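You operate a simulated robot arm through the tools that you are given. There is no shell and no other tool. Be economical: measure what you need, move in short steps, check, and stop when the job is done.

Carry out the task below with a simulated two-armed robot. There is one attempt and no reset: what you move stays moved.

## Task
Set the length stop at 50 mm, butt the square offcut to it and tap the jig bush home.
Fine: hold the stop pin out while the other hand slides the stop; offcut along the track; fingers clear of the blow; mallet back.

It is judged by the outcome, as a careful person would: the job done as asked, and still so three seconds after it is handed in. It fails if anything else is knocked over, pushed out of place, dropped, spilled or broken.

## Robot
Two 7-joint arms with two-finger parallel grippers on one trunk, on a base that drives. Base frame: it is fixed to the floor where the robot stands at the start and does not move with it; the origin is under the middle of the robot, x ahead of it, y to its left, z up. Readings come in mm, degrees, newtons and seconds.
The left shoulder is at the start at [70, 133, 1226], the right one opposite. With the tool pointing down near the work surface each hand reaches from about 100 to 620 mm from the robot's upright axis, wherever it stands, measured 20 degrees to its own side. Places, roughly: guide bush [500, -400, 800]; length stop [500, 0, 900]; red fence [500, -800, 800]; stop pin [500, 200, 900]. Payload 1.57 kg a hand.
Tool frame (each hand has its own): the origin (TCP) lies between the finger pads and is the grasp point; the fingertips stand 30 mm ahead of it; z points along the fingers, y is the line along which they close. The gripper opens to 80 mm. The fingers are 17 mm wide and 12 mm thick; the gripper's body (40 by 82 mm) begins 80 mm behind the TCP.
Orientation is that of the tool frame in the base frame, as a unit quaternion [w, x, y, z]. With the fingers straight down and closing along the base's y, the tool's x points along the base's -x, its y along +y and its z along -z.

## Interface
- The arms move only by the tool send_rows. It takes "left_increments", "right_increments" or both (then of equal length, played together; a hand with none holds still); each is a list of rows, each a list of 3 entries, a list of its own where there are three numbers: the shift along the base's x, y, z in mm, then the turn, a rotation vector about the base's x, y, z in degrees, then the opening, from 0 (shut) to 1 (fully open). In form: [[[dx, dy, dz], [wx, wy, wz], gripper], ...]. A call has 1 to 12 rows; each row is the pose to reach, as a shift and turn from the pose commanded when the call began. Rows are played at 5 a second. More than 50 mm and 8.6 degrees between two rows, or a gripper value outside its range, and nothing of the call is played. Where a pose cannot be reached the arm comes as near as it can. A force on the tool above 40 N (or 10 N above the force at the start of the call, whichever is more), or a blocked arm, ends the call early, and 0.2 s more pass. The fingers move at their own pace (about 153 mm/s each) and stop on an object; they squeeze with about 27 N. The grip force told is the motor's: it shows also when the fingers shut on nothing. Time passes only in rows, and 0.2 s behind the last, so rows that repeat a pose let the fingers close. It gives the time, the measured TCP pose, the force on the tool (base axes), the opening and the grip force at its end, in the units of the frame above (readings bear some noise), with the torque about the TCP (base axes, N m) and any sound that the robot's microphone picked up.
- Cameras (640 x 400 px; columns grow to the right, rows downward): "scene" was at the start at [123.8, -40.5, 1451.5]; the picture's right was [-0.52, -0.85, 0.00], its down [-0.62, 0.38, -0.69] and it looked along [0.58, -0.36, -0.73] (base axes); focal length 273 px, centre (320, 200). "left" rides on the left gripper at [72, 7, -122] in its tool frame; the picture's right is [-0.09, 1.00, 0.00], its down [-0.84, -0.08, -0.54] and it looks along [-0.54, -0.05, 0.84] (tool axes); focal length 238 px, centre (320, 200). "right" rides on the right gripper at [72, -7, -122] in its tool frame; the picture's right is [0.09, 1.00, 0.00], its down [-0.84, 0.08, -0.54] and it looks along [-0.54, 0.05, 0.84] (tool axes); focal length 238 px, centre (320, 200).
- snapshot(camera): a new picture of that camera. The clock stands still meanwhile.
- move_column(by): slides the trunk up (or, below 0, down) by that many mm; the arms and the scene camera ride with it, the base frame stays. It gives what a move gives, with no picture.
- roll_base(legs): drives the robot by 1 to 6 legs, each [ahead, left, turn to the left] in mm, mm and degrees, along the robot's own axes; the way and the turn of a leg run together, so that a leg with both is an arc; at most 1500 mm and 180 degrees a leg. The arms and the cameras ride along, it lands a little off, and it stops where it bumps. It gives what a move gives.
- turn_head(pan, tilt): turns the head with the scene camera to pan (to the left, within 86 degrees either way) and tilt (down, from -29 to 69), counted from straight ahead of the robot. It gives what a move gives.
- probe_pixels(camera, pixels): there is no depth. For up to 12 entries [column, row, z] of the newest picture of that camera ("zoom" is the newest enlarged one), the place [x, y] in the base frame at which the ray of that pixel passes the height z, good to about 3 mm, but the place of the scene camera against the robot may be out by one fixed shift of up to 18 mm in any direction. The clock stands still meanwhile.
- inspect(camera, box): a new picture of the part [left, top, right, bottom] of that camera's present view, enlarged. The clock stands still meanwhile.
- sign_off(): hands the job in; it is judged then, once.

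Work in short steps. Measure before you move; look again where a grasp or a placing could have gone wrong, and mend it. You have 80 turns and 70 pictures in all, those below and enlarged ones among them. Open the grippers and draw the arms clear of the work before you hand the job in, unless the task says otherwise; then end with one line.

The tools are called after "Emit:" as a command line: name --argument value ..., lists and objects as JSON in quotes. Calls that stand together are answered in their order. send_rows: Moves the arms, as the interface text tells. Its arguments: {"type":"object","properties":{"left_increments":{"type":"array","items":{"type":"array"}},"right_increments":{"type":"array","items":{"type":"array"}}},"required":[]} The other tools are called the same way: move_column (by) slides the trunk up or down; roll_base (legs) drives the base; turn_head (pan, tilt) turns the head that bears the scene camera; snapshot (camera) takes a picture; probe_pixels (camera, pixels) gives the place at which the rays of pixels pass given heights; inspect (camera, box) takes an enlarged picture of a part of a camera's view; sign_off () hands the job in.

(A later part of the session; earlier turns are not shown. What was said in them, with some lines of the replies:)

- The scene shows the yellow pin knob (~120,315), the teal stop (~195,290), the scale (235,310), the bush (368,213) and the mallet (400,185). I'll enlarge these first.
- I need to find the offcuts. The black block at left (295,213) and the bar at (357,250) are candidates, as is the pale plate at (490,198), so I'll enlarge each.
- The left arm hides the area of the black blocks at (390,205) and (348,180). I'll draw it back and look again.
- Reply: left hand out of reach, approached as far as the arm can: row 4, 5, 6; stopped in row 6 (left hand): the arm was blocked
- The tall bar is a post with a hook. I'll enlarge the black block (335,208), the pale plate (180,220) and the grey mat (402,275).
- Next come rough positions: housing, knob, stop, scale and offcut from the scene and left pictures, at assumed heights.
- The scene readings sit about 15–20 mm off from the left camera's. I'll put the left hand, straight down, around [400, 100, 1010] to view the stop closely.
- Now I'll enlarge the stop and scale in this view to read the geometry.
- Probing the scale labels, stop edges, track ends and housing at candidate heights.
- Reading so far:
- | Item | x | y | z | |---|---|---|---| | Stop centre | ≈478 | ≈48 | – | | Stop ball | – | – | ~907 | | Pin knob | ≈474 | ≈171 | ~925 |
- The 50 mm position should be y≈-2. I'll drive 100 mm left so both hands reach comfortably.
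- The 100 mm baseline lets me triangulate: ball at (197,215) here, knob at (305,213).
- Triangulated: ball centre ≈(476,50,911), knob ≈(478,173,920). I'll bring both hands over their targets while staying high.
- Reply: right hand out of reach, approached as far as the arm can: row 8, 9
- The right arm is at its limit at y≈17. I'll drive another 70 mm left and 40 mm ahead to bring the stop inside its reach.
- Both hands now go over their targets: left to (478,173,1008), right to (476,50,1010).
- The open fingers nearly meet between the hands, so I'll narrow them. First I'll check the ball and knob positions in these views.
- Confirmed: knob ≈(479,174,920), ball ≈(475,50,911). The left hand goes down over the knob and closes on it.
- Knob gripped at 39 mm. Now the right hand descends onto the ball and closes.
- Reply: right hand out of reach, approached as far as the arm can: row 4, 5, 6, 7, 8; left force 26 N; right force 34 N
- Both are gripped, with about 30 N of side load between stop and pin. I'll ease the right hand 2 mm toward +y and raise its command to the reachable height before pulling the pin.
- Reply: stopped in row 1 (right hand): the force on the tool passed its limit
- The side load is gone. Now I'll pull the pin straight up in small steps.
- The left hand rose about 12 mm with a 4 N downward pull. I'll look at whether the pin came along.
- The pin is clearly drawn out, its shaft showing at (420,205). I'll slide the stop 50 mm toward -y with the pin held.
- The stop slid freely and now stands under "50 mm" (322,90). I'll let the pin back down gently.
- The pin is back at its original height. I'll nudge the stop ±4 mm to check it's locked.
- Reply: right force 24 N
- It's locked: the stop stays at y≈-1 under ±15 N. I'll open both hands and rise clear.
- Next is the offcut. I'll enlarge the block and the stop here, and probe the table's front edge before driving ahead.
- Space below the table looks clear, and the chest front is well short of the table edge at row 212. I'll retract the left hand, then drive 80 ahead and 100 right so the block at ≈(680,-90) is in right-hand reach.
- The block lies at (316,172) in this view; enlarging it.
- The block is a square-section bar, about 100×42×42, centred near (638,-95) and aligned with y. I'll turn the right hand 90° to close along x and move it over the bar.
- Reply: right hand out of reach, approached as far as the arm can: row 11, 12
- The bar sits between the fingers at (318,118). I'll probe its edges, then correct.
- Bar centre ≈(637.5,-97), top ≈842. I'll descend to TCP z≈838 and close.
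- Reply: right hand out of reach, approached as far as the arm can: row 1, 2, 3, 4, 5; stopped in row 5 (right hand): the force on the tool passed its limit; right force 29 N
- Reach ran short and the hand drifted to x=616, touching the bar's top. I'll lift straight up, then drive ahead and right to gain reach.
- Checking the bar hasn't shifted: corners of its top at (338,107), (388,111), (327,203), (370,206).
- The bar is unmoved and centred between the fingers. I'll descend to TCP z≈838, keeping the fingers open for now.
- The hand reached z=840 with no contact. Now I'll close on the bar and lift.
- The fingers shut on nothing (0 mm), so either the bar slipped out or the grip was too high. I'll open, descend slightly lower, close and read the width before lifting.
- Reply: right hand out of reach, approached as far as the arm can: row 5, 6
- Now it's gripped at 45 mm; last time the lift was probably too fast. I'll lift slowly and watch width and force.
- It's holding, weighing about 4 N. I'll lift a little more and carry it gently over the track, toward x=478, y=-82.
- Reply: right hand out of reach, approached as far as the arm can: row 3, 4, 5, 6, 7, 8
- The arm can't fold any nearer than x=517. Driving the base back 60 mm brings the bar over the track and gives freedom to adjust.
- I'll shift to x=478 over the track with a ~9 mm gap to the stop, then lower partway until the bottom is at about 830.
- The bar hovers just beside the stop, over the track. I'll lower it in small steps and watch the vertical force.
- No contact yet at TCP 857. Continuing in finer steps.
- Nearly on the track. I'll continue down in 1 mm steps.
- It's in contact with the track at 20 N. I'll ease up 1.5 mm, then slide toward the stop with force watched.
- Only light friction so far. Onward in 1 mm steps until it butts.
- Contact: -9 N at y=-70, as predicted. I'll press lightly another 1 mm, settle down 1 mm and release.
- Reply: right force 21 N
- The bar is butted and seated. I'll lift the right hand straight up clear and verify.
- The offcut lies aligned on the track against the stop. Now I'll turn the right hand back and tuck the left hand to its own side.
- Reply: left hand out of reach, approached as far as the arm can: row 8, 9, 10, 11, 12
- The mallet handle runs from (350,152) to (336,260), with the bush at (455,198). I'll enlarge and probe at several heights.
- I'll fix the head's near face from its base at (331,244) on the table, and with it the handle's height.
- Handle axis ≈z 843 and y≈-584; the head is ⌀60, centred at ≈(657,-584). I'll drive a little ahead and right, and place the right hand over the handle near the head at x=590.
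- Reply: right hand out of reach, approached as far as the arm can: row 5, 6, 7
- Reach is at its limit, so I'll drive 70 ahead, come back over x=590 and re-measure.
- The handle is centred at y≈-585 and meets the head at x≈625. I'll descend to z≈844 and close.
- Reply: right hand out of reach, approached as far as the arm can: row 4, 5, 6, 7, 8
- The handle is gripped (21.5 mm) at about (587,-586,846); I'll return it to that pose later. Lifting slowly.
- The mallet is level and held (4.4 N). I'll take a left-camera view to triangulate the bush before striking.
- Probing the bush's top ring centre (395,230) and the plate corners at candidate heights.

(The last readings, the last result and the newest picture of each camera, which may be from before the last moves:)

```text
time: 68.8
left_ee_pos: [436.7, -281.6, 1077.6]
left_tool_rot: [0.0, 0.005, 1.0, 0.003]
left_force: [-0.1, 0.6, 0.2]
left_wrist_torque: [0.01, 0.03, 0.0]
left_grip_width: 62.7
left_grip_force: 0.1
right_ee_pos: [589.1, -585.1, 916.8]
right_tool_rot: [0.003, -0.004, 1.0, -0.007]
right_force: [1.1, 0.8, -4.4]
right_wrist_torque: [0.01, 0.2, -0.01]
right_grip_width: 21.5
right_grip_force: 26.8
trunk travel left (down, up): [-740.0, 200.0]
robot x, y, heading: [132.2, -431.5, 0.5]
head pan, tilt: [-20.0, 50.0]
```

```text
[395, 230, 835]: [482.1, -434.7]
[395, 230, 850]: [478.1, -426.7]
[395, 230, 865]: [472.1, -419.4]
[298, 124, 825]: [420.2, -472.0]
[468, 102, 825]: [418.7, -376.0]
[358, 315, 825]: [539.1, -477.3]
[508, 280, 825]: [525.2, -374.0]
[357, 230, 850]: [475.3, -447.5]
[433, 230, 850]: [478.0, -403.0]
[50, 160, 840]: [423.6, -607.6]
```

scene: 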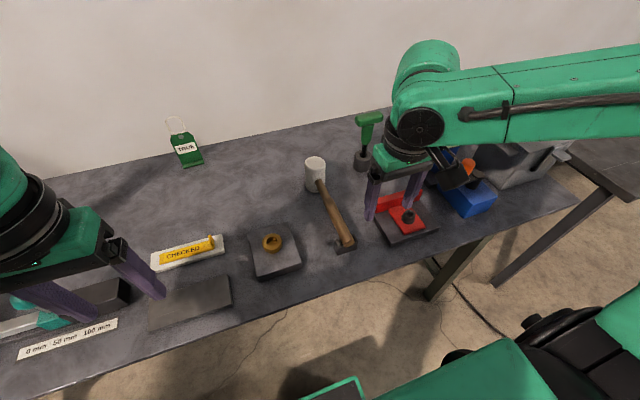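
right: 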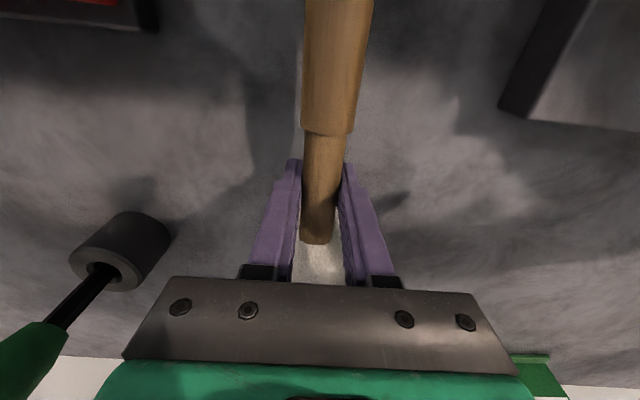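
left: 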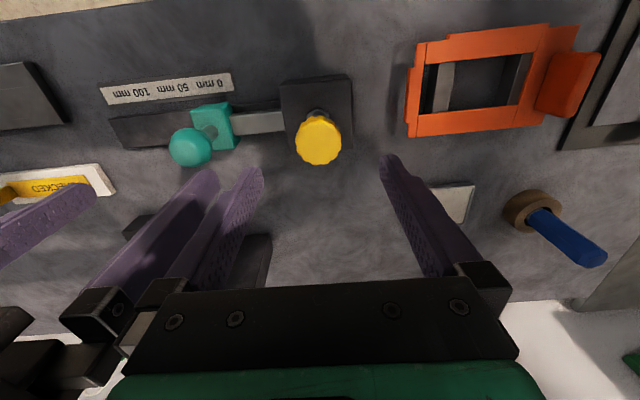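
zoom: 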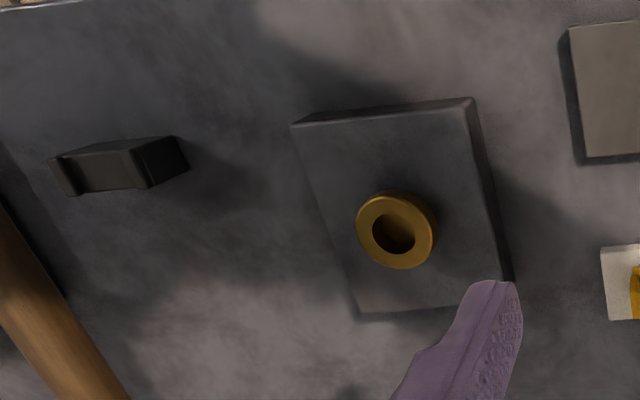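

Bush: centre ≈(478,-427), top ≈848, on a plate centred at (478,-425). The head's centre is 62 mm ahead of my grip, so I strike with TCP at ≈(416,-428). I'll raise the mallet and drive the base back and left.

Emit:
send_rows --right_increments '[[[0, 0, 8], [0, 0, 0], 0.0], [[0, 0, 20], [0, 0, 0], 0.0], [[0, 0, 32], [0, 0, 0], 0.0], [[0, 0, 42], [0, 0, 0], 0.0], [[0, 0, 45], [0, 0, 0], 0.0]]'

Emit:
roll_base --legs '[[-112, 100, 0]]'

Emit:
send_rows --right_increments '[[[-8, 8, 0], [0, 0, 0], 0.0], [[-20, 18, 0], [0, 0, 0], 0.0], [[-33, 30, 0], [0, 0, 0], 0.0], [[-46, 42, 0], [0, 0, 0], 0.0], [[-56, 52, 0], [0, 0, 0], 0.0], [[-61, 57, 0], [0, 0, 0], 0.0], [[-61, 57, 0], [0, 0, 0], 0.0]]'

Emit:
snapshot --camera "right"

```text
time: 70.0
left_ee_pos: [436.3, -281.5, 1079.0]
left_tool_rot: [-0.001, 0.005, 1.0, 0.003]
left_force: [0.0, -1.3, -1.2]
left_wrist_torque: [-0.03, 0.01, 0.02]
left_grip_width: 62.4
left_grip_force: 0.0
right_ee_pos: [588.2, -587.0, 961.9]
right_tool_rot: [0.004, -0.003, 1.0, -0.007]
right_force: [0.4, 0.2, -5.5]
right_wrist_torque: [0.04, 0.19, -0.01]
right_grip_width: 21.4
right_grip_force: 27.3
trunk travel left (down, up): [-740.0, 200.0]
robot x, y, heading: [133.2, -431.7, 0.1]
head pan, tilt: [-20.0, 50.0]
```

```text
time: 71.4
left_ee_pos: [324.6, -184.3, 1077.2]
left_tool_rot: [-0.002, 0.005, 1.0, 0.004]
left_force: [0.2, -0.4, -0.4]
left_wrist_torque: [0.0, -0.01, -0.02]
left_grip_width: 62.1
left_grip_force: 0.1
right_ee_pos: [475.0, -489.1, 960.1]
right_tool_rot: [0.003, -0.002, 1.0, -0.005]
right_force: [-0.8, -0.4, -4.4]
right_wrist_torque: [0.05, 0.21, 0.05]
right_grip_width: 21.6
right_grip_force: 27.3
trunk travel left (down, up): [-740.0, 200.0]
robot x, y, heading: [20.3, -329.0, -0.1]
head pan, tilt: [-20.0, 50.0]
```

```text
time: 73.0
left_ee_pos: [322.6, -182.4, 1077.2]
left_tool_rot: [-0.001, 0.005, 1.0, 0.002]
left_force: [0.5, 0.3, 0.1]
left_wrist_torque: [0.0, 0.04, 0.02]
left_grip_width: 62.6
left_grip_force: 0.0
right_ee_pos: [412.0, -430.9, 960.5]
right_tool_rot: [0.003, -0.002, 1.0, -0.006]
right_force: [0.3, 0.2, -4.3]
right_wrist_torque: [-0.03, 0.25, 0.02]
right_grip_width: 21.6
right_grip_force: 27.3
trunk travel left (down, up): [-740.0, 200.0]
robot x, y, heading: [18.1, -332.3, 0.3]
head pan, tilt: [-20.0, 50.0]
```

```text
11 pictures are left
```

right: 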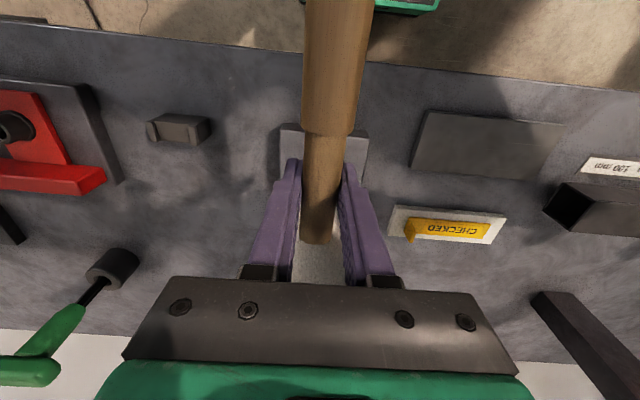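

The TCP is at (412,-431), so +4/+2 is needed. I'll lower to just above the bush and check alignment with the scene camera.

Emit:
send_rows --right_increments '[[[2, 1, -12], [0, 0, 0], 0.0], [[4, 2, -24], [0, 0, 0], 0.0], [[4, 2, -36], [0, 0, 0], 0.0], [[4, 2, -44], [0, 0, 0], 0.0], [[4, 2, -46], [0, 0, 0], 0.0], [[4, 2, -46], [0, 0, 0], 0.0]]'

Emit:
inspect --camera "scene" --box '[200, 130, 440, 280]'

```text
time: 74.4
left_ee_pos: [322.6, -184.6, 1078.9]
left_tool_rot: [-0.001, 0.004, 1.0, 0.003]
left_force: [-1.2, 0.5, -0.2]
left_wrist_torque: [0.0, 0.03, 0.02]
left_grip_width: 62.6
left_grip_force: 0.0
right_ee_pos: [417.1, -429.6, 915.0]
right_tool_rot: [0.004, -0.002, 1.0, -0.006]
right_force: [0.1, -0.4, -4.9]
right_wrist_torque: [-0.02, 0.22, -0.02]
right_grip_width: 21.4
right_grip_force: 27.1
trunk travel left (down, up): [-740.0, 200.0]
robot x, y, heading: [20.6, -331.7, 0.4]
head pan, tilt: [-20.0, 50.0]
```

```text
2.67 times, centred on (320, 205) of scene
```

zoom: 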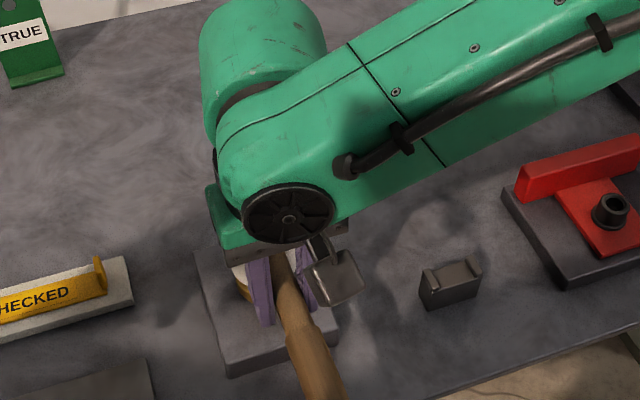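

The white head sits over the gold bush with the fingers clear. First tap: raise 20, then a quick 46 mm drop and rebound.

Emit:
send_rows --right_increments '[[[0, 0, 10], [0, 0, 0], 0.0], [[0, 0, 20], [0, 0, 0], 0.0], [[0, 0, 20], [0, 0, 0], 0.0], [[0, 0, -26], [0, 0, 0], 0.0], [[0, 0, 10], [0, 0, 0], 0.0]]'

```text
time: 75.6
left_ee_pos: [322.2, -182.2, 1077.4]
left_tool_rot: [-0.001, 0.004, 1.0, 0.001]
left_force: [-0.4, -0.1, 1.0]
left_wrist_torque: [0.01, -0.01, 0.0]
left_grip_width: 62.5
left_grip_force: 0.0
right_ee_pos: [418.0, -429.5, 924.4]
right_tool_rot: [0.003, -0.002, 1.0, -0.006]
right_force: [-0.2, 0.3, -3.5]
right_wrist_torque: [-0.05, 0.24, -0.02]
right_grip_width: 21.6
right_grip_force: 27.4
trunk travel left (down, up): [-740.0, 200.0]
robot x, y, heading: [17.7, -334.7, 0.1]
head pan, tilt: [-20.0, 50.0]
```

No contact or sound reported. I'll strike deeper, to about TCP 883, from the present height.

Emit:
send_rows --right_increments '[[[0, 0, 6], [0, 0, 0], 0.0], [[0, 0, -42], [0, 0, 0], 0.0], [[0, 0, 5], [0, 0, 0], 0.0], [[0, 0, 5], [0, 0, 0], 0.0]]'

```text
time: 76.6
left_ee_pos: [322.3, -183.7, 1076.5]
left_tool_rot: [-0.001, 0.005, 1.0, 0.003]
left_force: [-0.1, -0.4, 0.0]
left_wrist_torque: [0.03, -0.01, -0.03]
left_grip_width: 62.3
left_grip_force: 0.1
right_ee_pos: [418.9, -430.0, 931.1]
right_tool_rot: [0.004, -0.002, 1.0, -0.007]
right_force: [-0.3, -1.0, -4.3]
right_wrist_torque: [-0.01, 0.18, 0.01]
right_grip_width: 21.6
right_grip_force: 27.5
trunk travel left (down, up): [-740.0, 200.0]
robot x, y, heading: [22.0, -332.6, 0.3]
head pan, tilt: [-20.0, 50.0]
```

Still nothing. I'll lower slowly to find the actual contact height.

Emit:
send_rows --right_increments '[[[0, 0, -20], [0, 0, 0], 0.0], [[0, 0, -35], [0, 0, 0], 0.0], [[0, 0, -40], [0, 0, 0], 0.0], [[0, 0, -44], [0, 0, 0], 0.0], [[0, 0, -47], [0, 0, 0], 0.0], [[0, 0, -47], [0, 0, 0], 0.0]]'

Emit:
inspect --camera "scene" --box '[250, 200, 350, 280]'

```text
time: 78.0
left_ee_pos: [316.4, -184.7, 1079.8]
left_tool_rot: [0.002, 0.004, 1.0, 0.003]
left_force: [-1.0, 0.1, -1.0]
left_wrist_torque: [0.02, 0.01, -0.06]
left_grip_width: 62.4
left_grip_force: 0.0
right_ee_pos: [412.7, -430.6, 885.5]
right_tool_rot: [0.007, -0.003, 1.0, -0.006]
right_force: [-9.1, -5.5, 24.1]
right_wrist_torque: [-0.03, -0.77, -0.17]
right_grip_width: 22.1
right_grip_force: 27.3
trunk travel left (down, up): [-740.0, 200.0]
robot x, y, heading: [16.9, -329.7, 0.2]
head pan, tilt: [-20.0, 50.0]
```

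```text
5.00 times, centred on (300, 240) of scene
```

zoom: 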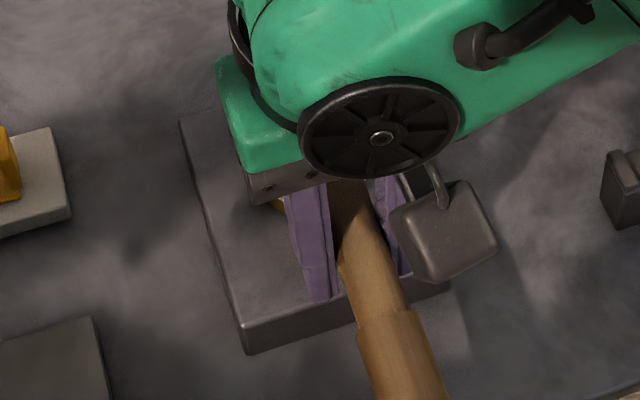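

Contact is at TCP ≈886. Now proper taps: raise 33, then drop 50 in one row past the contact height.

Emit:
send_rows --right_increments '[[[4, 1, 20], [0, 0, 0], 0.0], [[4, 1, 35], [0, 0, 0], 0.0], [[4, 1, 35], [0, 0, 0], 0.0], [[4, 1, -14], [0, 0, 0], 0.0], [[4, 1, 30], [0, 0, 0], 0.0]]'

```text
time: 79.2
left_ee_pos: [322.6, -182.8, 1078.6]
left_tool_rot: [-0.001, 0.005, 1.0, 0.003]
left_force: [-0.5, 0.2, 0.2]
left_wrist_torque: [0.0, -0.01, 0.0]
left_grip_width: 62.5
left_grip_force: 0.2
right_ee_pos: [419.4, -428.9, 911.4]
right_tool_rot: [0.003, -0.003, 1.0, -0.006]
right_force: [-0.2, -0.5, -4.0]
right_wrist_torque: [-0.03, 0.19, -0.01]
right_grip_width: 21.6
right_grip_force: 27.1
trunk travel left (down, up): [-740.0, 200.0]
robot x, y, heading: [18.2, -332.0, 0.1]
head pan, tilt: [-20.0, 50.0]
```

No stop or sound was reported. I'll repeat the stroke, with the call ending on the blow to read it.

Emit:
send_rows --right_increments '[[[0, 0, 12], [0, 0, 0], 0.0], [[0, 0, 12], [0, 0, 0], 0.0], [[0, 0, -37], [0, 0, 0], 0.0], [[0, 0, -55], [0, 0, 0], 0.0]]'

```text
time: 80.2
left_ee_pos: [319.8, -182.2, 1079.8]
left_tool_rot: [0.001, 0.004, 1.0, 0.001]
left_force: [-0.6, -0.4, -0.5]
left_wrist_torque: [0.0, 0.04, 0.01]
left_grip_width: 62.3
left_grip_force: 0.0
right_ee_pos: [416.9, -431.3, 864.8]
right_tool_rot: [0.008, -0.003, 1.0, -0.005]
right_force: [-8.2, -0.2, 22.8]
right_wrist_torque: [0.07, -0.89, -0.02]
right_grip_width: 22.0
right_grip_force: 27.3
right hand out of reach, approached as far as the arm can: row 4
trunk travel left (down, up): [-740.0, 200.0]
robot x, y, heading: [18.5, -332.9, 0.3]
head pan, tilt: [-20.0, 50.0]
```

The TCP went to 865, so either the bush sank or the mallet tilted in the grip. I'll raise and look.

Emit:
send_rows --right_increments '[[[0, 0, 20], [0, 0, 0], 0.0], [[0, 0, 50], [0, 0, 0], 0.0], [[0, 0, 75], [0, 0, 0], 0.0], [[0, 0, 95], [0, 0, 0], 0.0], [[0, 40, 95], [0, 0, 0], 0.0], [[0, 80, 95], [0, 0, 0], 0.0], [[0, 80, 95], [0, 0, 0], 0.0]]'

Emit:
inspect --camera "scene" --box '[200, 130, 440, 280]'

Emit:
snapshot --camera "right"

```text
time: 81.8
left_ee_pos: [321.1, -182.8, 1078.5]
left_tool_rot: [0.0, 0.005, 1.0, 0.003]
left_force: [-0.5, -0.7, 0.2]
left_wrist_torque: [-0.01, -0.03, -0.01]
left_grip_width: 62.7
left_grip_force: 0.1
right_ee_pos: [407.4, -380.7, 965.7]
right_tool_rot: [0.005, -0.003, 1.0, -0.005]
right_force: [1.1, -0.2, -4.8]
right_wrist_torque: [-0.02, 0.22, -0.02]
right_grip_width: 21.8
right_grip_force: 27.0
right hand out of reach, approached as far as the arm can: row 6, 7
trunk travel left (down, up): [-740.0, 200.0]
robot x, y, heading: [20.6, -333.1, 0.1]
head pan, tilt: [-20.0, 50.0]
```

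```text
2.67 times, centred on (320, 205) of scene
```

zoom: 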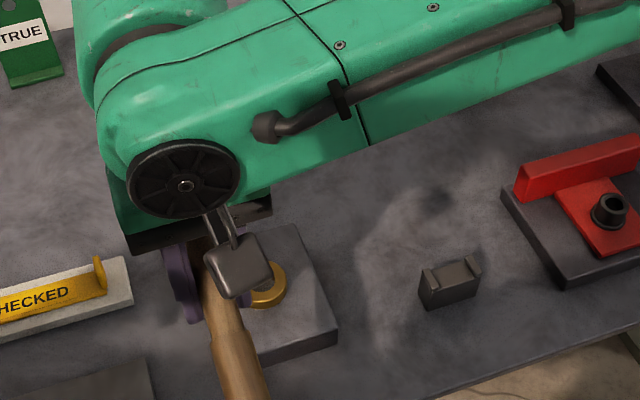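

```text
7 pictures are left
```

right: 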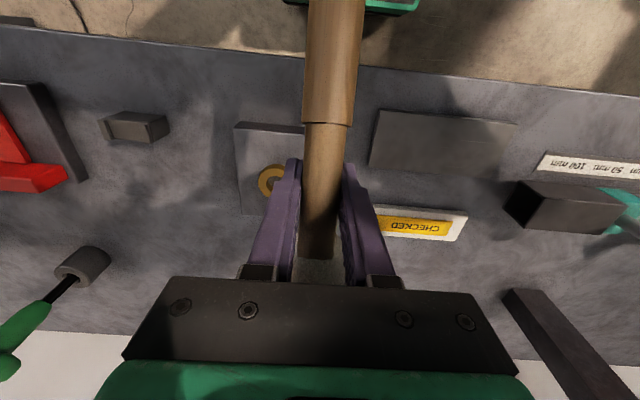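

The bush looks lower, but the mallet seems pitched (the joint moved from row 243 to 258). Enlarging both in the right view.

Emit:
inspect --camera "right" --box '[220, 100, 380, 280]'

```text
2.22 times, centred on (300, 190) of right
```

zoom: 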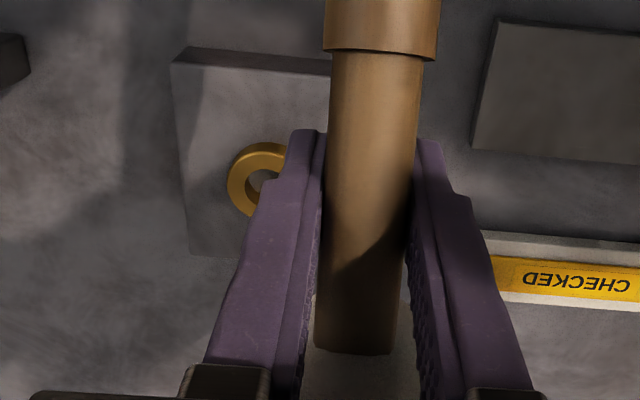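

The bush now shows only a thin rim, but the mallet has pitched head-up by about 13°. I'll level it by turning the tool +12° about y and go back over the bush.

Emit:
send_rows --right_increments '[[[0, -40, 0], [0, 4, 0], 0.0], [[0, -79, 0], [0, 8, 0], 0.0], [[0, -79, 0], [0, 12, 0], 0.0], [[0, -79, -20], [0, 12, 0], 0.0], [[0, -79, -40], [0, 12, 0], 0.0], [[0, -79, -40], [0, 12, 0], 0.0]]'

Emit:
inspect --camera "scene" --box '[220, 150, 380, 290]'

```text
time: 83.2
left_ee_pos: [323.6, -182.1, 1078.8]
left_tool_rot: [-0.001, 0.004, 1.0, 0.003]
left_force: [0.3, 0.3, -0.1]
left_wrist_torque: [-0.02, 0.0, 0.0]
left_grip_width: 62.1
left_grip_force: 0.0
right_ee_pos: [407.0, -455.8, 922.4]
right_tool_rot: [-0.1, -0.003, 0.995, -0.006]
right_force: [0.1, 0.4, -3.2]
right_wrist_torque: [-0.01, 0.22, 0.01]
right_grip_width: 21.8
right_grip_force: 27.1
trunk travel left (down, up): [-740.0, 200.0]
robot x, y, heading: [20.0, -335.6, 0.1]
head pan, tilt: [-20.0, 50.0]
```

```text
2.86 times, centred on (300, 220) of scene
```

zoom: 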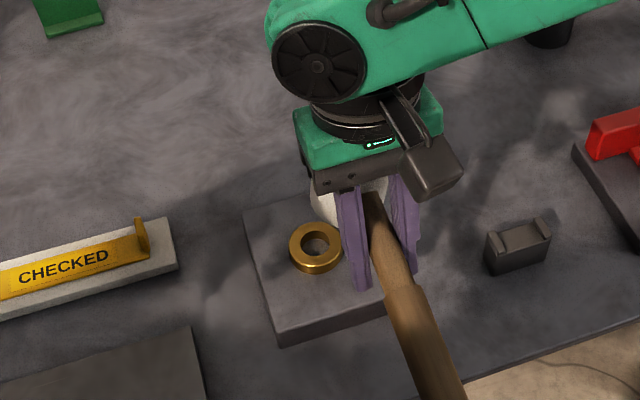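

The bush now looks like a flange sitting close to the plate. The hand is at (407,-456), so I'll shift +10/+28 back over it and give a confirming tap with the levelled mallet.

Emit:
send_rows --right_increments '[[[5, 14, 0], [0, 0, 0], 0.0], [[10, 28, 0], [0, 0, 0], 0.0], [[10, 28, 0], [0, 0, 0], 0.0], [[10, 28, -46], [0, 0, 0], 0.0], [[10, 28, 0], [0, 0, 0], 0.0], [[10, 28, 0], [0, 0, 0], 0.0], [[10, 28, -48], [0, 0, 0], 0.0], [[10, 28, 0], [0, 0, 0], 0.0], [[10, 28, 0], [0, 0, 0], 0.0]]'

Emit:
send_rows --right_increments '[[[0, 0, -20], [0, 0, 0], 0.0], [[0, 0, -34], [0, 0, 0], 0.0], [[0, 0, -40], [0, 0, 0], 0.0], [[0, 0, -44], [0, 0, 0], 0.0], [[0, 0, -47], [0, 0, 0], 0.0]]'

```text
time: 85.2
left_ee_pos: [323.1, -183.9, 1078.7]
left_tool_rot: [-0.002, 0.004, 1.0, 0.002]
left_force: [-0.6, 0.1, 0.7]
left_wrist_torque: [0.01, 0.0, -0.03]
left_grip_width: 62.4
left_grip_force: 0.1
right_ee_pos: [417.0, -428.4, 921.8]
right_tool_rot: [-0.101, -0.003, 0.995, -0.006]
right_force: [-0.5, -0.6, -5.3]
right_wrist_torque: [0.04, 0.22, -0.02]
right_grip_width: 21.6
right_grip_force: 27.2
right hand out of reach, approached as far as the arm can: row 4, 7
trunk travel left (down, up): [-740.0, 200.0]
robot x, y, heading: [18.8, -331.5, 0.2]
head pan, tilt: [-20.0, 50.0]
```

```text
time: 86.4
left_ee_pos: [324.1, -183.2, 1078.8]
left_tool_rot: [-0.001, 0.005, 1.0, 0.003]
left_force: [-0.8, 0.2, 0.3]
left_wrist_torque: [0.06, 0.03, 0.02]
left_grip_width: 62.2
left_grip_force: 0.0
right_ee_pos: [410.7, -439.0, 888.3]
right_tool_rot: [-0.1, -0.003, 0.995, -0.005]
right_force: [0.4, -1.2, -5.0]
right_wrist_torque: [0.0, 0.2, 0.02]
right_grip_width: 21.9
right_grip_force: 27.4
right hand out of reach, approached as far as the arm can: row 1, 2, 3, 4, 5
trunk travel left (down, up): [-740.0, 200.0]
robot x, y, heading: [23.7, -334.9, -0.0]
head pan, tilt: [-20.0, 50.0]
```

The tilted hand is too close to the body to get lower. I'll raise, drive back 70 mm, return over the bush and feel for it.

Emit:
send_rows --right_increments '[[[0, 0, 20], [0, 0, 0], 0.0], [[0, 0, 42], [0, 0, 0], 0.0]]'

Emit:
roll_base --legs '[[-70, 0, 0]]'

```text
time: 87.0
left_ee_pos: [322.2, -183.3, 1077.9]
left_tool_rot: [-0.001, 0.004, 1.0, 0.002]
left_force: [0.5, 1.1, 0.5]
left_wrist_torque: [-0.04, 0.01, -0.01]
left_grip_width: 62.4
left_grip_force: 0.0
right_ee_pos: [410.9, -438.9, 930.2]
right_tool_rot: [-0.101, -0.004, 0.995, -0.006]
right_force: [0.3, 0.2, -4.4]
right_wrist_torque: [-0.01, 0.23, 0.0]
right_grip_width: 21.7
right_grip_force: 27.1
trunk travel left (down, up): [-740.0, 200.0]
robot x, y, heading: [21.0, -331.6, 0.3]
head pan, tilt: [-20.0, 50.0]
```

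```text
time: 88.0
left_ee_pos: [258.1, -183.9, 1077.5]
left_tool_rot: [-0.003, 0.005, 1.0, 0.002]
left_force: [0.9, 0.0, -0.1]
left_wrist_torque: [0.03, 0.05, 0.04]
left_grip_width: 62.7
left_grip_force: 0.1
right_ee_pos: [344.8, -439.2, 927.8]
right_tool_rot: [-0.102, -0.003, 0.995, -0.007]
right_force: [-0.1, 0.2, -4.9]
right_wrist_torque: [-0.01, 0.24, 0.02]
right_grip_width: 21.6
right_grip_force: 27.4
trunk travel left (down, up): [-740.0, 200.0]
robot x, y, heading: [-49.7, -332.7, 0.3]
head pan, tilt: [-20.0, 50.0]
```

Move to (417,-428), then tap by dropping to ~870 and rebounding, twice.

Emit:
send_rows --right_increments '[[[15, 3, 0], [0, 0, 0], 0.0], [[35, 6, 0], [0, 0, 0], 0.0], [[55, 9, 0], [0, 0, 0], 0.0], [[72, 11, -5], [0, 0, 0], 0.0], [[72, 11, -10], [0, 0, 0], 0.0], [[72, 11, -56], [0, 0, 0], 0.0], [[72, 11, -15], [0, 0, 0], 0.0], [[72, 11, -15], [0, 0, 0], 0.0], [[72, 11, -60], [0, 0, 0], 0.0], [[72, 11, -15], [0, 0, 0], 0.0]]'

Emit:
send_rows --right_increments '[[[0, 0, -12], [0, 0, 0], 0.0], [[0, 0, -22], [0, 0, 0], 0.0], [[0, 0, -28], [0, 0, 0], 0.0], [[0, 0, -32], [0, 0, 0], 0.0], [[0, 0, -35], [0, 0, 0], 0.0]]'

```text
time: 90.2
left_ee_pos: [253.2, -182.1, 1077.9]
left_tool_rot: [-0.001, 0.004, 1.0, 0.002]
left_force: [-0.1, 0.3, -0.2]
left_wrist_torque: [0.0, -0.01, -0.04]
left_grip_width: 62.1
left_grip_force: 0.2
right_ee_pos: [387.1, -452.9, 931.3]
right_tool_rot: [-0.101, -0.004, 0.995, -0.006]
right_force: [0.2, 0.0, -5.4]
right_wrist_torque: [-0.01, 0.18, 0.02]
right_grip_width: 21.6
right_grip_force: 27.2
right hand out of reach, approached as far as the arm can: row 2, 3, 4, 5, 6, 7, 8, 9, 10
trunk travel left (down, up): [-740.0, 200.0]
robot x, y, heading: [-48.9, -331.7, 0.0]
head pan, tilt: [-20.0, 50.0]
```

```text
time: 91.4
left_ee_pos: [253.8, -183.9, 1078.0]
left_tool_rot: [-0.001, 0.004, 1.0, 0.003]
left_force: [0.0, 0.0, 0.8]
left_wrist_torque: [0.0, 0.0, -0.02]
left_grip_width: 62.5
left_grip_force: 0.0
right_ee_pos: [379.6, -463.3, 902.8]
right_tool_rot: [-0.1, -0.003, 0.995, -0.005]
right_force: [-0.4, 0.1, -4.7]
right_wrist_torque: [-0.01, 0.22, -0.03]
right_grip_width: 21.7
right_grip_force: 26.6
right hand out of reach, approached as far as the arm can: row 1, 2, 3, 4, 5
trunk travel left (down, up): [-740.0, 200.0]
robot x, y, heading: [-50.7, -330.8, 0.3]
head pan, tilt: [-20.0, 50.0]
```

That's an outer reach limit — the tilt pushes the wrist forward. I'll raise and drive ahead 115 mm instead, shifting right a little for y.

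Emit:
send_rows --right_increments '[[[0, 0, 20], [0, 0, 0], 0.0], [[0, 0, 40], [0, 0, 0], 0.0]]'

Emit:
roll_base --legs '[[115, 0, 0]]'

```text
time: 92.0
left_ee_pos: [253.8, -183.1, 1079.1]
left_tool_rot: [-0.001, 0.005, 1.0, 0.002]
left_force: [-0.2, -0.6, 0.0]
left_wrist_torque: [-0.01, -0.02, -0.02]
left_grip_width: 62.4
left_grip_force: 0.1
right_ee_pos: [378.6, -462.0, 943.0]
right_tool_rot: [-0.101, -0.003, 0.995, -0.007]
right_force: [0.7, 0.5, -4.7]
right_wrist_torque: [0.01, 0.21, 0.01]
right_grip_width: 21.7
right_grip_force: 27.3
trunk travel left (down, up): [-740.0, 200.0]
robot x, y, heading: [-50.7, -332.8, 0.1]
head pan, tilt: [-20.0, 50.0]
```

```text
time: 93.2
left_ee_pos: [370.7, -182.9, 1078.0]
left_tool_rot: [0.0, 0.006, 1.0, 0.002]
left_force: [-0.1, 0.0, 0.1]
left_wrist_torque: [0.05, 0.02, 0.01]
left_grip_width: 62.4
left_grip_force: 0.1
right_ee_pos: [496.0, -461.8, 943.1]
right_tool_rot: [-0.101, -0.003, 0.995, -0.007]
right_force: [-0.4, 0.3, -4.9]
right_wrist_torque: [0.01, 0.21, -0.05]
right_grip_width: 21.6
right_grip_force: 26.7
trunk travel left (down, up): [-740.0, 200.0]
robot x, y, heading: [63.8, -333.7, -0.1]
head pan, tilt: [-20.0, 50.0]
```

Move to (417,-428,920), then one tap down to about 872 and rebound, then read the pose.

Emit:
send_rows --right_increments '[[[-20, 10, 0], [0, 0, 0], 0.0], [[-40, 20, 0], [0, 0, 0], 0.0], [[-60, 28, -10], [0, 0, 0], 0.0], [[-79, 34, -22], [0, 0, 0], 0.0], [[-79, 34, -22], [0, 0, 0], 0.0], [[-79, 34, -70], [0, 0, 0], 0.0], [[-79, 34, -25], [0, 0, 0], 0.0], [[-79, 34, -25], [0, 0, 0], 0.0]]'

Emit:
send_rows --right_increments '[[[0, 0, -15], [0, 0, 0], 0.0], [[0, 0, -26], [0, 0, 0], 0.0], [[0, 0, -32], [0, 0, 0], 0.0], [[0, 0, -36], [0, 0, 0], 0.0], [[0, 0, -39], [0, 0, 0], 0.0]]'

```text
time: 95.0
left_ee_pos: [370.4, -183.6, 1078.1]
left_tool_rot: [-0.002, 0.005, 1.0, 0.002]
left_force: [0.3, 0.2, 0.4]
left_wrist_torque: [0.01, 0.01, 0.01]
left_grip_width: 62.7
left_grip_force: 0.1
right_ee_pos: [415.5, -424.5, 915.9]
right_tool_rot: [-0.101, -0.003, 0.995, -0.006]
right_force: [0.7, -1.2, -4.7]
right_wrist_torque: [0.01, 0.24, 0.02]
right_grip_width: 21.5
right_grip_force: 27.2
trunk travel left (down, up): [-740.0, 200.0]
robot x, y, heading: [68.1, -331.2, 0.3]
head pan, tilt: [-20.0, 50.0]
```

```text
time: 96.2
left_ee_pos: [371.2, -183.4, 1078.2]
left_tool_rot: [-0.001, 0.005, 1.0, 0.003]
left_force: [-0.3, -1.0, 0.3]
left_wrist_torque: [0.02, 0.0, 0.01]
left_grip_width: 62.4
left_grip_force: 0.1
right_ee_pos: [417.9, -427.4, 879.0]
right_tool_rot: [-0.101, -0.002, 0.995, -0.006]
right_force: [0.3, -0.3, -4.9]
right_wrist_torque: [-0.01, 0.2, -0.02]
right_grip_width: 21.7
right_grip_force: 27.3
trunk travel left (down, up): [-740.0, 200.0]
robot x, y, heading: [66.0, -331.2, 0.3]
head pan, tilt: [-20.0, 50.0]
```

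No contact at 879, so the bush top is below ~833, lower than before. Feeling further down.

Emit:
send_rows --right_increments '[[[0, 0, -3], [0, 0, 0], 0.0], [[0, 0, -6], [0, 0, 0], 0.0], [[0, 0, -9], [0, 0, 0], 0.0], [[0, 0, -11], [0, 0, 0], 0.0]]'

```text
time: 97.2
left_ee_pos: [369.0, -182.7, 1078.9]
left_tool_rot: [0.001, 0.005, 1.0, 0.001]
left_force: [0.0, 0.2, -0.4]
left_wrist_torque: [0.01, -0.01, 0.01]
left_grip_width: 62.5
left_grip_force: 0.0
right_ee_pos: [414.3, -426.5, 870.0]
right_tool_rot: [-0.099, -0.003, 0.995, -0.005]
right_force: [-3.5, 2.2, 21.5]
right_wrist_torque: [0.06, -0.83, 0.1]
right_grip_width: 22.2
right_grip_force: 27.1
trunk travel left (down, up): [-740.0, 200.0]
robot x, y, heading: [66.3, -332.1, -0.0]
head pan, tilt: [-20.0, 50.0]
```

Contact at ≈871. One solid tap from 903 to 856 with immediate rebound, then feel again for any further sinking.

Emit:
send_rows --right_increments '[[[3, 0, 20], [0, 0, 0], 0.0], [[3, 0, 35], [0, 0, 0], 0.0], [[3, 0, 35], [0, 0, 0], 0.0], [[3, 0, -12], [0, 0, 0], 0.0], [[3, 0, 30], [0, 0, 0], 0.0], [[3, 0, 30], [0, 0, 0], 0.0], [[3, 0, 8], [0, 0, 0], 0.0], [[3, 0, 4], [0, 0, 0], 0.0], [[3, 0, 1], [0, 0, 0], 0.0]]'

```text
time: 99.2
left_ee_pos: [370.8, -184.2, 1078.8]
left_tool_rot: [-0.001, 0.005, 1.0, 0.002]
left_force: [0.2, 0.0, 0.2]
left_wrist_torque: [0.03, -0.02, 0.01]
left_grip_width: 62.4
left_grip_force: 0.0
right_ee_pos: [418.1, -429.2, 869.7]
right_tool_rot: [-0.101, -0.003, 0.995, -0.006]
right_force: [-0.5, -0.4, -3.4]
right_wrist_torque: [0.02, 0.18, 0.01]
right_grip_width: 21.5
right_grip_force: 27.3
right hand out of reach, approached as far as the arm can: row 4
trunk travel left (down, up): [-740.0, 200.0]
robot x, y, heading: [67.3, -330.9, 0.5]
head pan, tilt: [-20.0, 50.0]
```

No contact at 870 now. Feeling onward.

Emit:
send_rows --right_increments '[[[0, 0, -2], [0, 0, 0], 0.0], [[0, 0, -4], [0, 0, 0], 0.0], [[0, 0, -6], [0, 0, 0], 0.0]]'

Emit:
send_rows --right_increments '[[[0, 0, 20], [0, 0, 0], 0.0], [[0, 0, 50], [0, 0, 0], 0.0], [[0, -40, 70], [0, 0, 0], 0.0], [[0, -80, 70], [0, 0, 0], 0.0], [[0, -80, 70], [0, 0, 0], 0.0]]'

Emit:
inspect --camera "scene" --box '[180, 150, 360, 300]'

```text
time: 100.0
left_ee_pos: [368.4, -182.2, 1078.8]
left_tool_rot: [0.0, 0.005, 1.0, 0.002]
left_force: [-0.3, 0.4, 0.4]
left_wrist_torque: [0.0, 0.01, 0.0]
left_grip_width: 62.3
left_grip_force: 0.0
right_ee_pos: [418.6, -429.6, 869.4]
right_tool_rot: [-0.095, -0.002, 0.995, -0.004]
right_force: [7.2, 3.0, 33.2]
right_wrist_torque: [0.16, -1.61, 0.11]
right_grip_width: 21.7
right_grip_force: 27.1
right hand out of reach, approached as far as the arm can: row 2, 3
trunk travel left (down, up): [-740.0, 200.0]
robot x, y, heading: [68.0, -328.9, 0.1]
head pan, tilt: [-20.0, 50.0]
```

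```text
time: 101.2
left_ee_pos: [371.0, -183.4, 1076.9]
left_tool_rot: [-0.001, 0.005, 1.0, 0.002]
left_force: [-0.6, 0.7, 0.0]
left_wrist_torque: [0.01, -0.02, 0.03]
left_grip_width: 62.3
left_grip_force: 0.0
right_ee_pos: [416.7, -508.5, 935.8]
right_tool_rot: [-0.102, -0.003, 0.995, -0.006]
right_force: [-0.1, 0.9, -4.1]
right_wrist_torque: [-0.02, 0.22, 0.0]
right_grip_width: 21.6
right_grip_force: 27.3
trunk travel left (down, up): [-740.0, 200.0]
robot x, y, heading: [68.1, -330.2, -0.1]
head pan, tilt: [-20.0, 50.0]
```

```text
2.67 times, centred on (270, 225) of scene
```

zoom: 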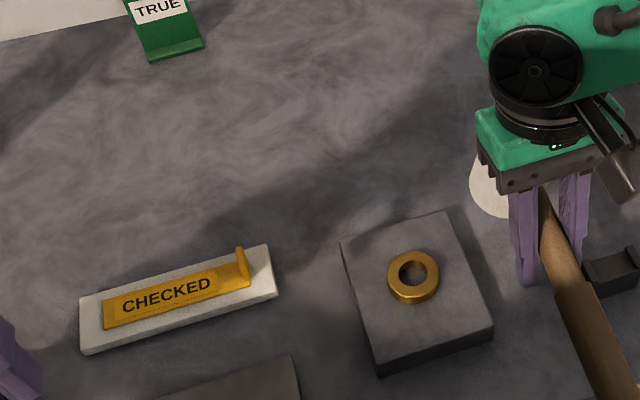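

The bush holds firm at the same height under 33 N after the tap; it's flat on the plate, home. Now the mallet goes back: drive toward its rest.

Emit:
roll_base --legs '[[95, -100, 0]]'

Emit:
send_rows --right_increments '[[[12, 4, 0], [0, 0, 0], 0.0], [[30, 9, 0], [0, 0, 0], 0.0], [[48, 14, 0], [0, 0, 0], 0.0], [[64, 19, 0], [0, 0, 0], 0.0], [[76, 22, -10], [0, 0, 0], 0.0], [[76, 22, -20], [0, 0, 0], 0.0], [[76, 22, -20], [0, 0, 0], 0.0]]'

Emit:
inspect --camera "scene" --box '[210, 100, 450, 250]'

```text
time: 102.5
left_ee_pos: [466.4, -280.2, 1078.1]
left_tool_rot: [0.0, 0.003, 1.0, 0.002]
left_force: [-1.0, -0.6, 0.9]
left_wrist_torque: [-0.03, 0.02, 0.03]
left_grip_width: 62.5
left_grip_force: 0.1
right_ee_pos: [513.6, -605.7, 935.8]
right_tool_rot: [-0.099, -0.005, 0.995, -0.006]
right_force: [0.1, 0.1, -4.2]
right_wrist_torque: [0.0, 0.2, 0.01]
right_grip_width: 21.7
right_grip_force: 26.9
trunk travel left (down, up): [-740.0, 200.0]
robot x, y, heading: [168.9, -428.9, 0.2]
head pan, tilt: [-20.0, 50.0]
```

```text
time: 104.1
left_ee_pos: [467.9, -280.1, 1077.7]
left_tool_rot: [-0.001, 0.004, 1.0, 0.003]
left_force: [0.2, 0.3, 0.1]
left_wrist_torque: [-0.01, -0.02, 0.01]
left_grip_width: 62.5
left_grip_force: 0.2
right_ee_pos: [591.2, -584.7, 914.4]
right_tool_rot: [-0.1, -0.004, 0.995, -0.006]
right_force: [-0.3, 0.0, -3.8]
right_wrist_torque: [-0.01, 0.21, -0.02]
right_grip_width: 21.5
right_grip_force: 26.9
trunk travel left (down, up): [-740.0, 200.0]
robot x, y, heading: [165.6, -430.2, 0.5]
head pan, tilt: [-20.0, 50.0]
```

```text
2.67 times, centred on (330, 175) of scene
```

zoom: 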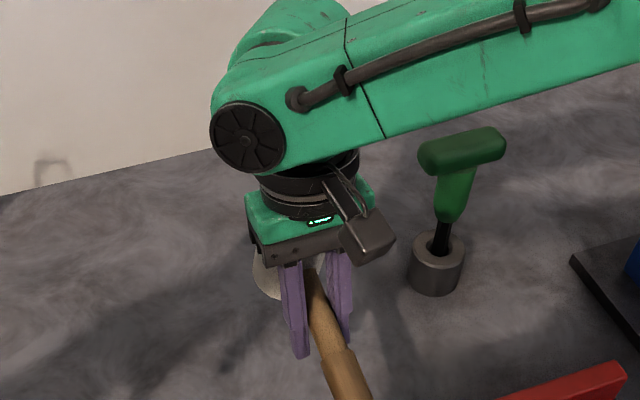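

The mallet is over its rest with matching x and y. Lowering toward the original grip height, watching force and torque.

Emit:
send_rows --right_increments '[[[-2, -1, -15], [0, 0, 0], 0.0], [[-2, -1, -30], [0, 0, 0], 0.0], [[-2, -1, -42], [0, 0, 0], 0.0], [[-2, -1, -50], [0, 0, 0], 0.0], [[-2, -1, -56], [0, 0, 0], 0.0]]'

```text
time: 105.3
left_ee_pos: [468.8, -281.0, 1078.3]
left_tool_rot: [-0.001, 0.003, 1.0, 0.002]
left_force: [-0.8, 0.4, -0.2]
left_wrist_torque: [-0.03, 0.01, 0.01]
left_grip_width: 62.6
left_grip_force: 0.0
right_ee_pos: [587.5, -587.8, 860.6]
right_tool_rot: [-0.1, -0.003, 0.995, -0.005]
right_force: [1.3, -0.2, -4.0]
right_wrist_torque: [0.0, 0.22, 0.01]
right_grip_width: 22.0
right_grip_force: 26.8
right hand out of reach, approached as far as the arm can: row 5
trunk travel left (down, up): [-740.0, 200.0]
robot x, y, heading: [164.9, -433.0, 0.1]
head pan, tilt: [-20.0, 50.0]
```

No contact at 860 and the arm's reach is used up, so I'll lower with the column.

Emit:
move_column --by -9

```text
time: 105.9
left_ee_pos: [467.8, -280.7, 1069.0]
left_tool_rot: [-0.001, 0.003, 1.0, 0.002]
left_force: [0.1, -0.1, -0.1]
left_wrist_torque: [0.01, 0.02, -0.01]
left_grip_width: 62.5
left_grip_force: 0.1
right_ee_pos: [586.5, -587.5, 852.0]
right_tool_rot: [-0.101, -0.005, 0.995, -0.005]
right_force: [0.7, -0.3, -4.0]
right_wrist_torque: [0.01, 0.19, 0.02]
right_grip_width: 21.6
right_grip_force: 27.1
trunk travel left (down, up): [-731.0, 209.0]
robot x, y, heading: [168.1, -430.0, 0.4]
head pan, tilt: [-20.0, 50.0]
5 turns are left
```

Only a few turns are left. I'll lower 5 mm more to the original height and check.

Emit:
move_column --by -4

Emit:
move_column --by -2

Emit:
snapshot --camera "right"

```text
time: 106.4
left_ee_pos: [467.3, -281.5, 1065.0]
left_tool_rot: [0.0, 0.004, 1.0, 0.002]
left_force: [0.4, 0.2, -0.3]
left_wrist_torque: [0.02, -0.02, 0.0]
left_grip_width: 62.6
left_grip_force: 0.0
right_ee_pos: [586.9, -586.9, 848.0]
right_tool_rot: [-0.1, -0.003, 0.995, -0.005]
right_force: [-0.2, 0.5, -3.0]
right_wrist_torque: [0.03, 0.42, -0.1]
right_grip_width: 21.3
right_grip_force: 27.3
trunk travel left (down, up): [-727.0, 213.0]
robot x, y, heading: [165.0, -433.5, 0.3]
head pan, tilt: [-20.0, 50.0]
```

```text
time: 107.0
left_ee_pos: [467.6, -281.7, 1063.6]
left_tool_rot: [0.0, 0.004, 1.0, 0.003]
left_force: [-0.2, -0.5, 1.1]
left_wrist_torque: [-0.03, 0.01, -0.01]
left_grip_width: 62.4
left_grip_force: 0.0
right_ee_pos: [587.8, -586.8, 845.7]
right_tool_rot: [-0.1, -0.004, 0.995, -0.006]
right_force: [-0.5, 0.5, -3.2]
right_wrist_torque: [0.0, 0.53, -0.04]
right_grip_width: 21.5
right_grip_force: 27.8
trunk travel left (down, up): [-725.0, 215.0]
robot x, y, heading: [161.3, -427.0, 0.4]
head pan, tilt: [-20.0, 50.0]
```

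```text
2 pictures are left
4 turns are left
```

right: 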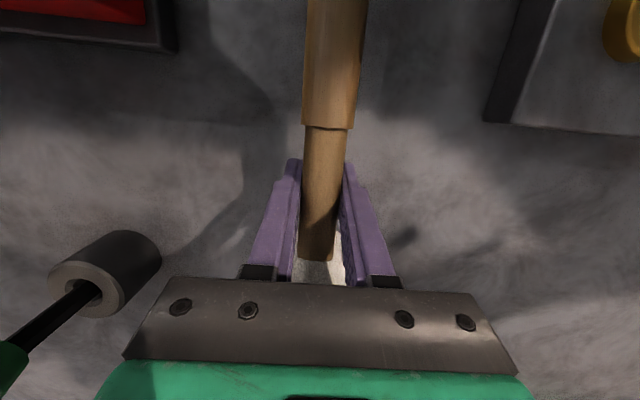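

The torque shows the handle end resting in its cradle, with the head a few mm up at most. I'll lower 2 mm more, open gently and rise clear.

Emit:
move_column --by -2

Emit:
send_rows --right_increments '[[[0, 0, 0], [0, 0, 0], 0.32], [[0, 0, 0], [0, 0, 0], 0.5], [[0, 0, 0], [0, 0, 0], 0.6], [[0, 0, 0], [0, 0, 0], 0.6], [[0, 0, 15], [0, 0, 0], 0.6], [[0, 0, 40], [0, 0, 0], 0.6], [[0, 0, 75], [0, 0, 0], 0.6], [[0, 0, 110], [0, 0, 0], 0.6], [[0, 0, 110], [0, 0, 0], 0.6]]'

Emit:
snapshot --camera "right"

```text
time: 107.5
left_ee_pos: [468.0, -281.2, 1061.2]
left_tool_rot: [-0.001, 0.004, 1.0, 0.003]
left_force: [1.0, -0.1, 0.7]
left_wrist_torque: [-0.01, 0.02, -0.01]
left_grip_width: 62.1
left_grip_force: 0.0
right_ee_pos: [587.2, -586.5, 845.3]
right_tool_rot: [-0.1, -0.004, 0.995, -0.005]
right_force: [1.5, 0.6, -1.9]
right_wrist_torque: [0.01, 0.43, -0.04]
right_grip_width: 21.5
right_grip_force: 26.8
trunk travel left (down, up): [-723.0, 217.0]
robot x, y, heading: [164.2, -426.3, 0.4]
head pan, tilt: [-20.0, 50.0]
```

```text
time: 109.5
left_ee_pos: [468.1, -282.1, 1060.3]
left_tool_rot: [-0.001, 0.003, 1.0, 0.002]
left_force: [0.1, 0.0, -0.5]
left_wrist_torque: [0.01, 0.02, -0.01]
left_grip_width: 62.5
left_grip_force: 0.0
right_ee_pos: [586.8, -586.8, 955.5]
right_tool_rot: [-0.1, -0.004, 0.995, -0.005]
right_force: [0.1, 0.0, 0.5]
right_wrist_torque: [0.02, 0.01, -0.04]
right_grip_width: 48.1
right_grip_force: 0.0
trunk travel left (down, up): [-723.0, 217.0]
robot x, y, heading: [167.7, -426.8, 0.3]
head pan, tilt: [-20.0, 50.0]
```

```text
1 pictures are left
3 turns are left
```

right: 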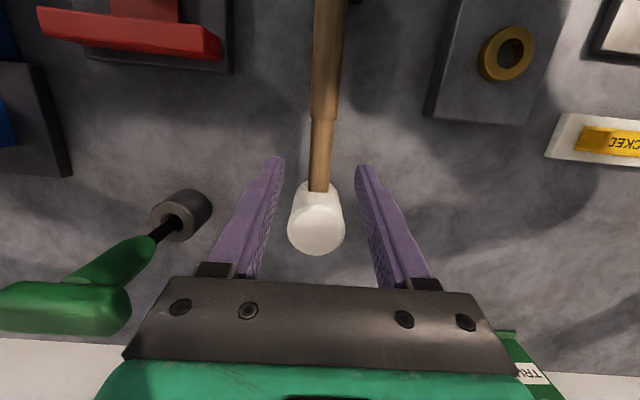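

The mallet stands back on its rest, free of the fingers, and the bush sits flat. I'll raise, draw the robot back and take a last look.

Emit:
send_rows --right_increments '[[[0, 0, 30], [0, 0, 0], 0.6], [[0, 0, 60], [0, 0, 0], 0.6]]'

Emit:
roll_base --legs '[[-250, 0, 0]]'

Emit:
snapshot --camera "scene"

```text
time: 110.1
left_ee_pos: [468.0, -280.2, 1061.3]
left_tool_rot: [-0.001, 0.003, 1.0, 0.003]
left_force: [-0.6, 0.9, -0.5]
left_wrist_torque: [-0.01, 0.05, 0.0]
left_grip_width: 62.3
left_grip_force: 0.1
right_ee_pos: [584.4, -588.4, 1014.5]
right_tool_rot: [-0.1, -0.004, 0.995, -0.005]
right_force: [0.8, 0.7, 0.0]
right_wrist_torque: [0.01, 0.04, 0.01]
right_grip_width: 48.1
right_grip_force: 0.0
trunk travel left (down, up): [-723.0, 217.0]
robot x, y, heading: [162.7, -430.0, 0.3]
head pan, tilt: [-20.0, 50.0]
```

```text
time: 111.9
left_ee_pos: [220.7, -283.2, 1060.4]
left_tool_rot: [-0.001, 0.005, 1.0, 0.003]
left_force: [0.2, 0.2, 0.5]
left_wrist_torque: [-0.02, -0.04, 0.0]
left_grip_width: 62.4
left_grip_force: 0.1
right_ee_pos: [338.5, -590.8, 1013.9]
right_tool_rot: [-0.101, -0.003, 0.995, -0.006]
right_force: [0.3, -1.0, 0.0]
right_wrist_torque: [-0.02, 0.04, 0.01]
right_grip_width: 48.1
right_grip_force: 0.1
trunk travel left (down, up): [-723.0, 217.0]
robot x, y, heading: [-86.6, -431.1, -0.1]
head pan, tilt: [-20.0, 50.0]
```

```text
0 pictures are left
2 turns are left
```

scene: 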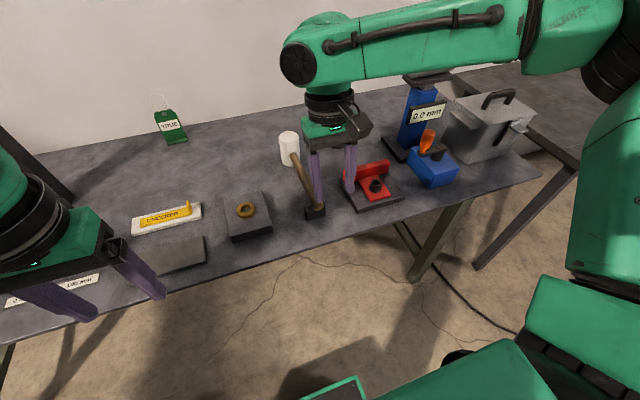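

The last picture shows the mallet on its rest at (300,175), the bush down at (246,210), and both hands open and clear. Handing in.

Emit:
sign_off

```text
The job is handed in.
```

I set the stop at 50 mm with its pin locked, butted the square offcut to it along the track, tapped the bush down and put the mallet back on its rest; I judged the bush home by feel and by eye, since the microphone picked up no sound of the blows.
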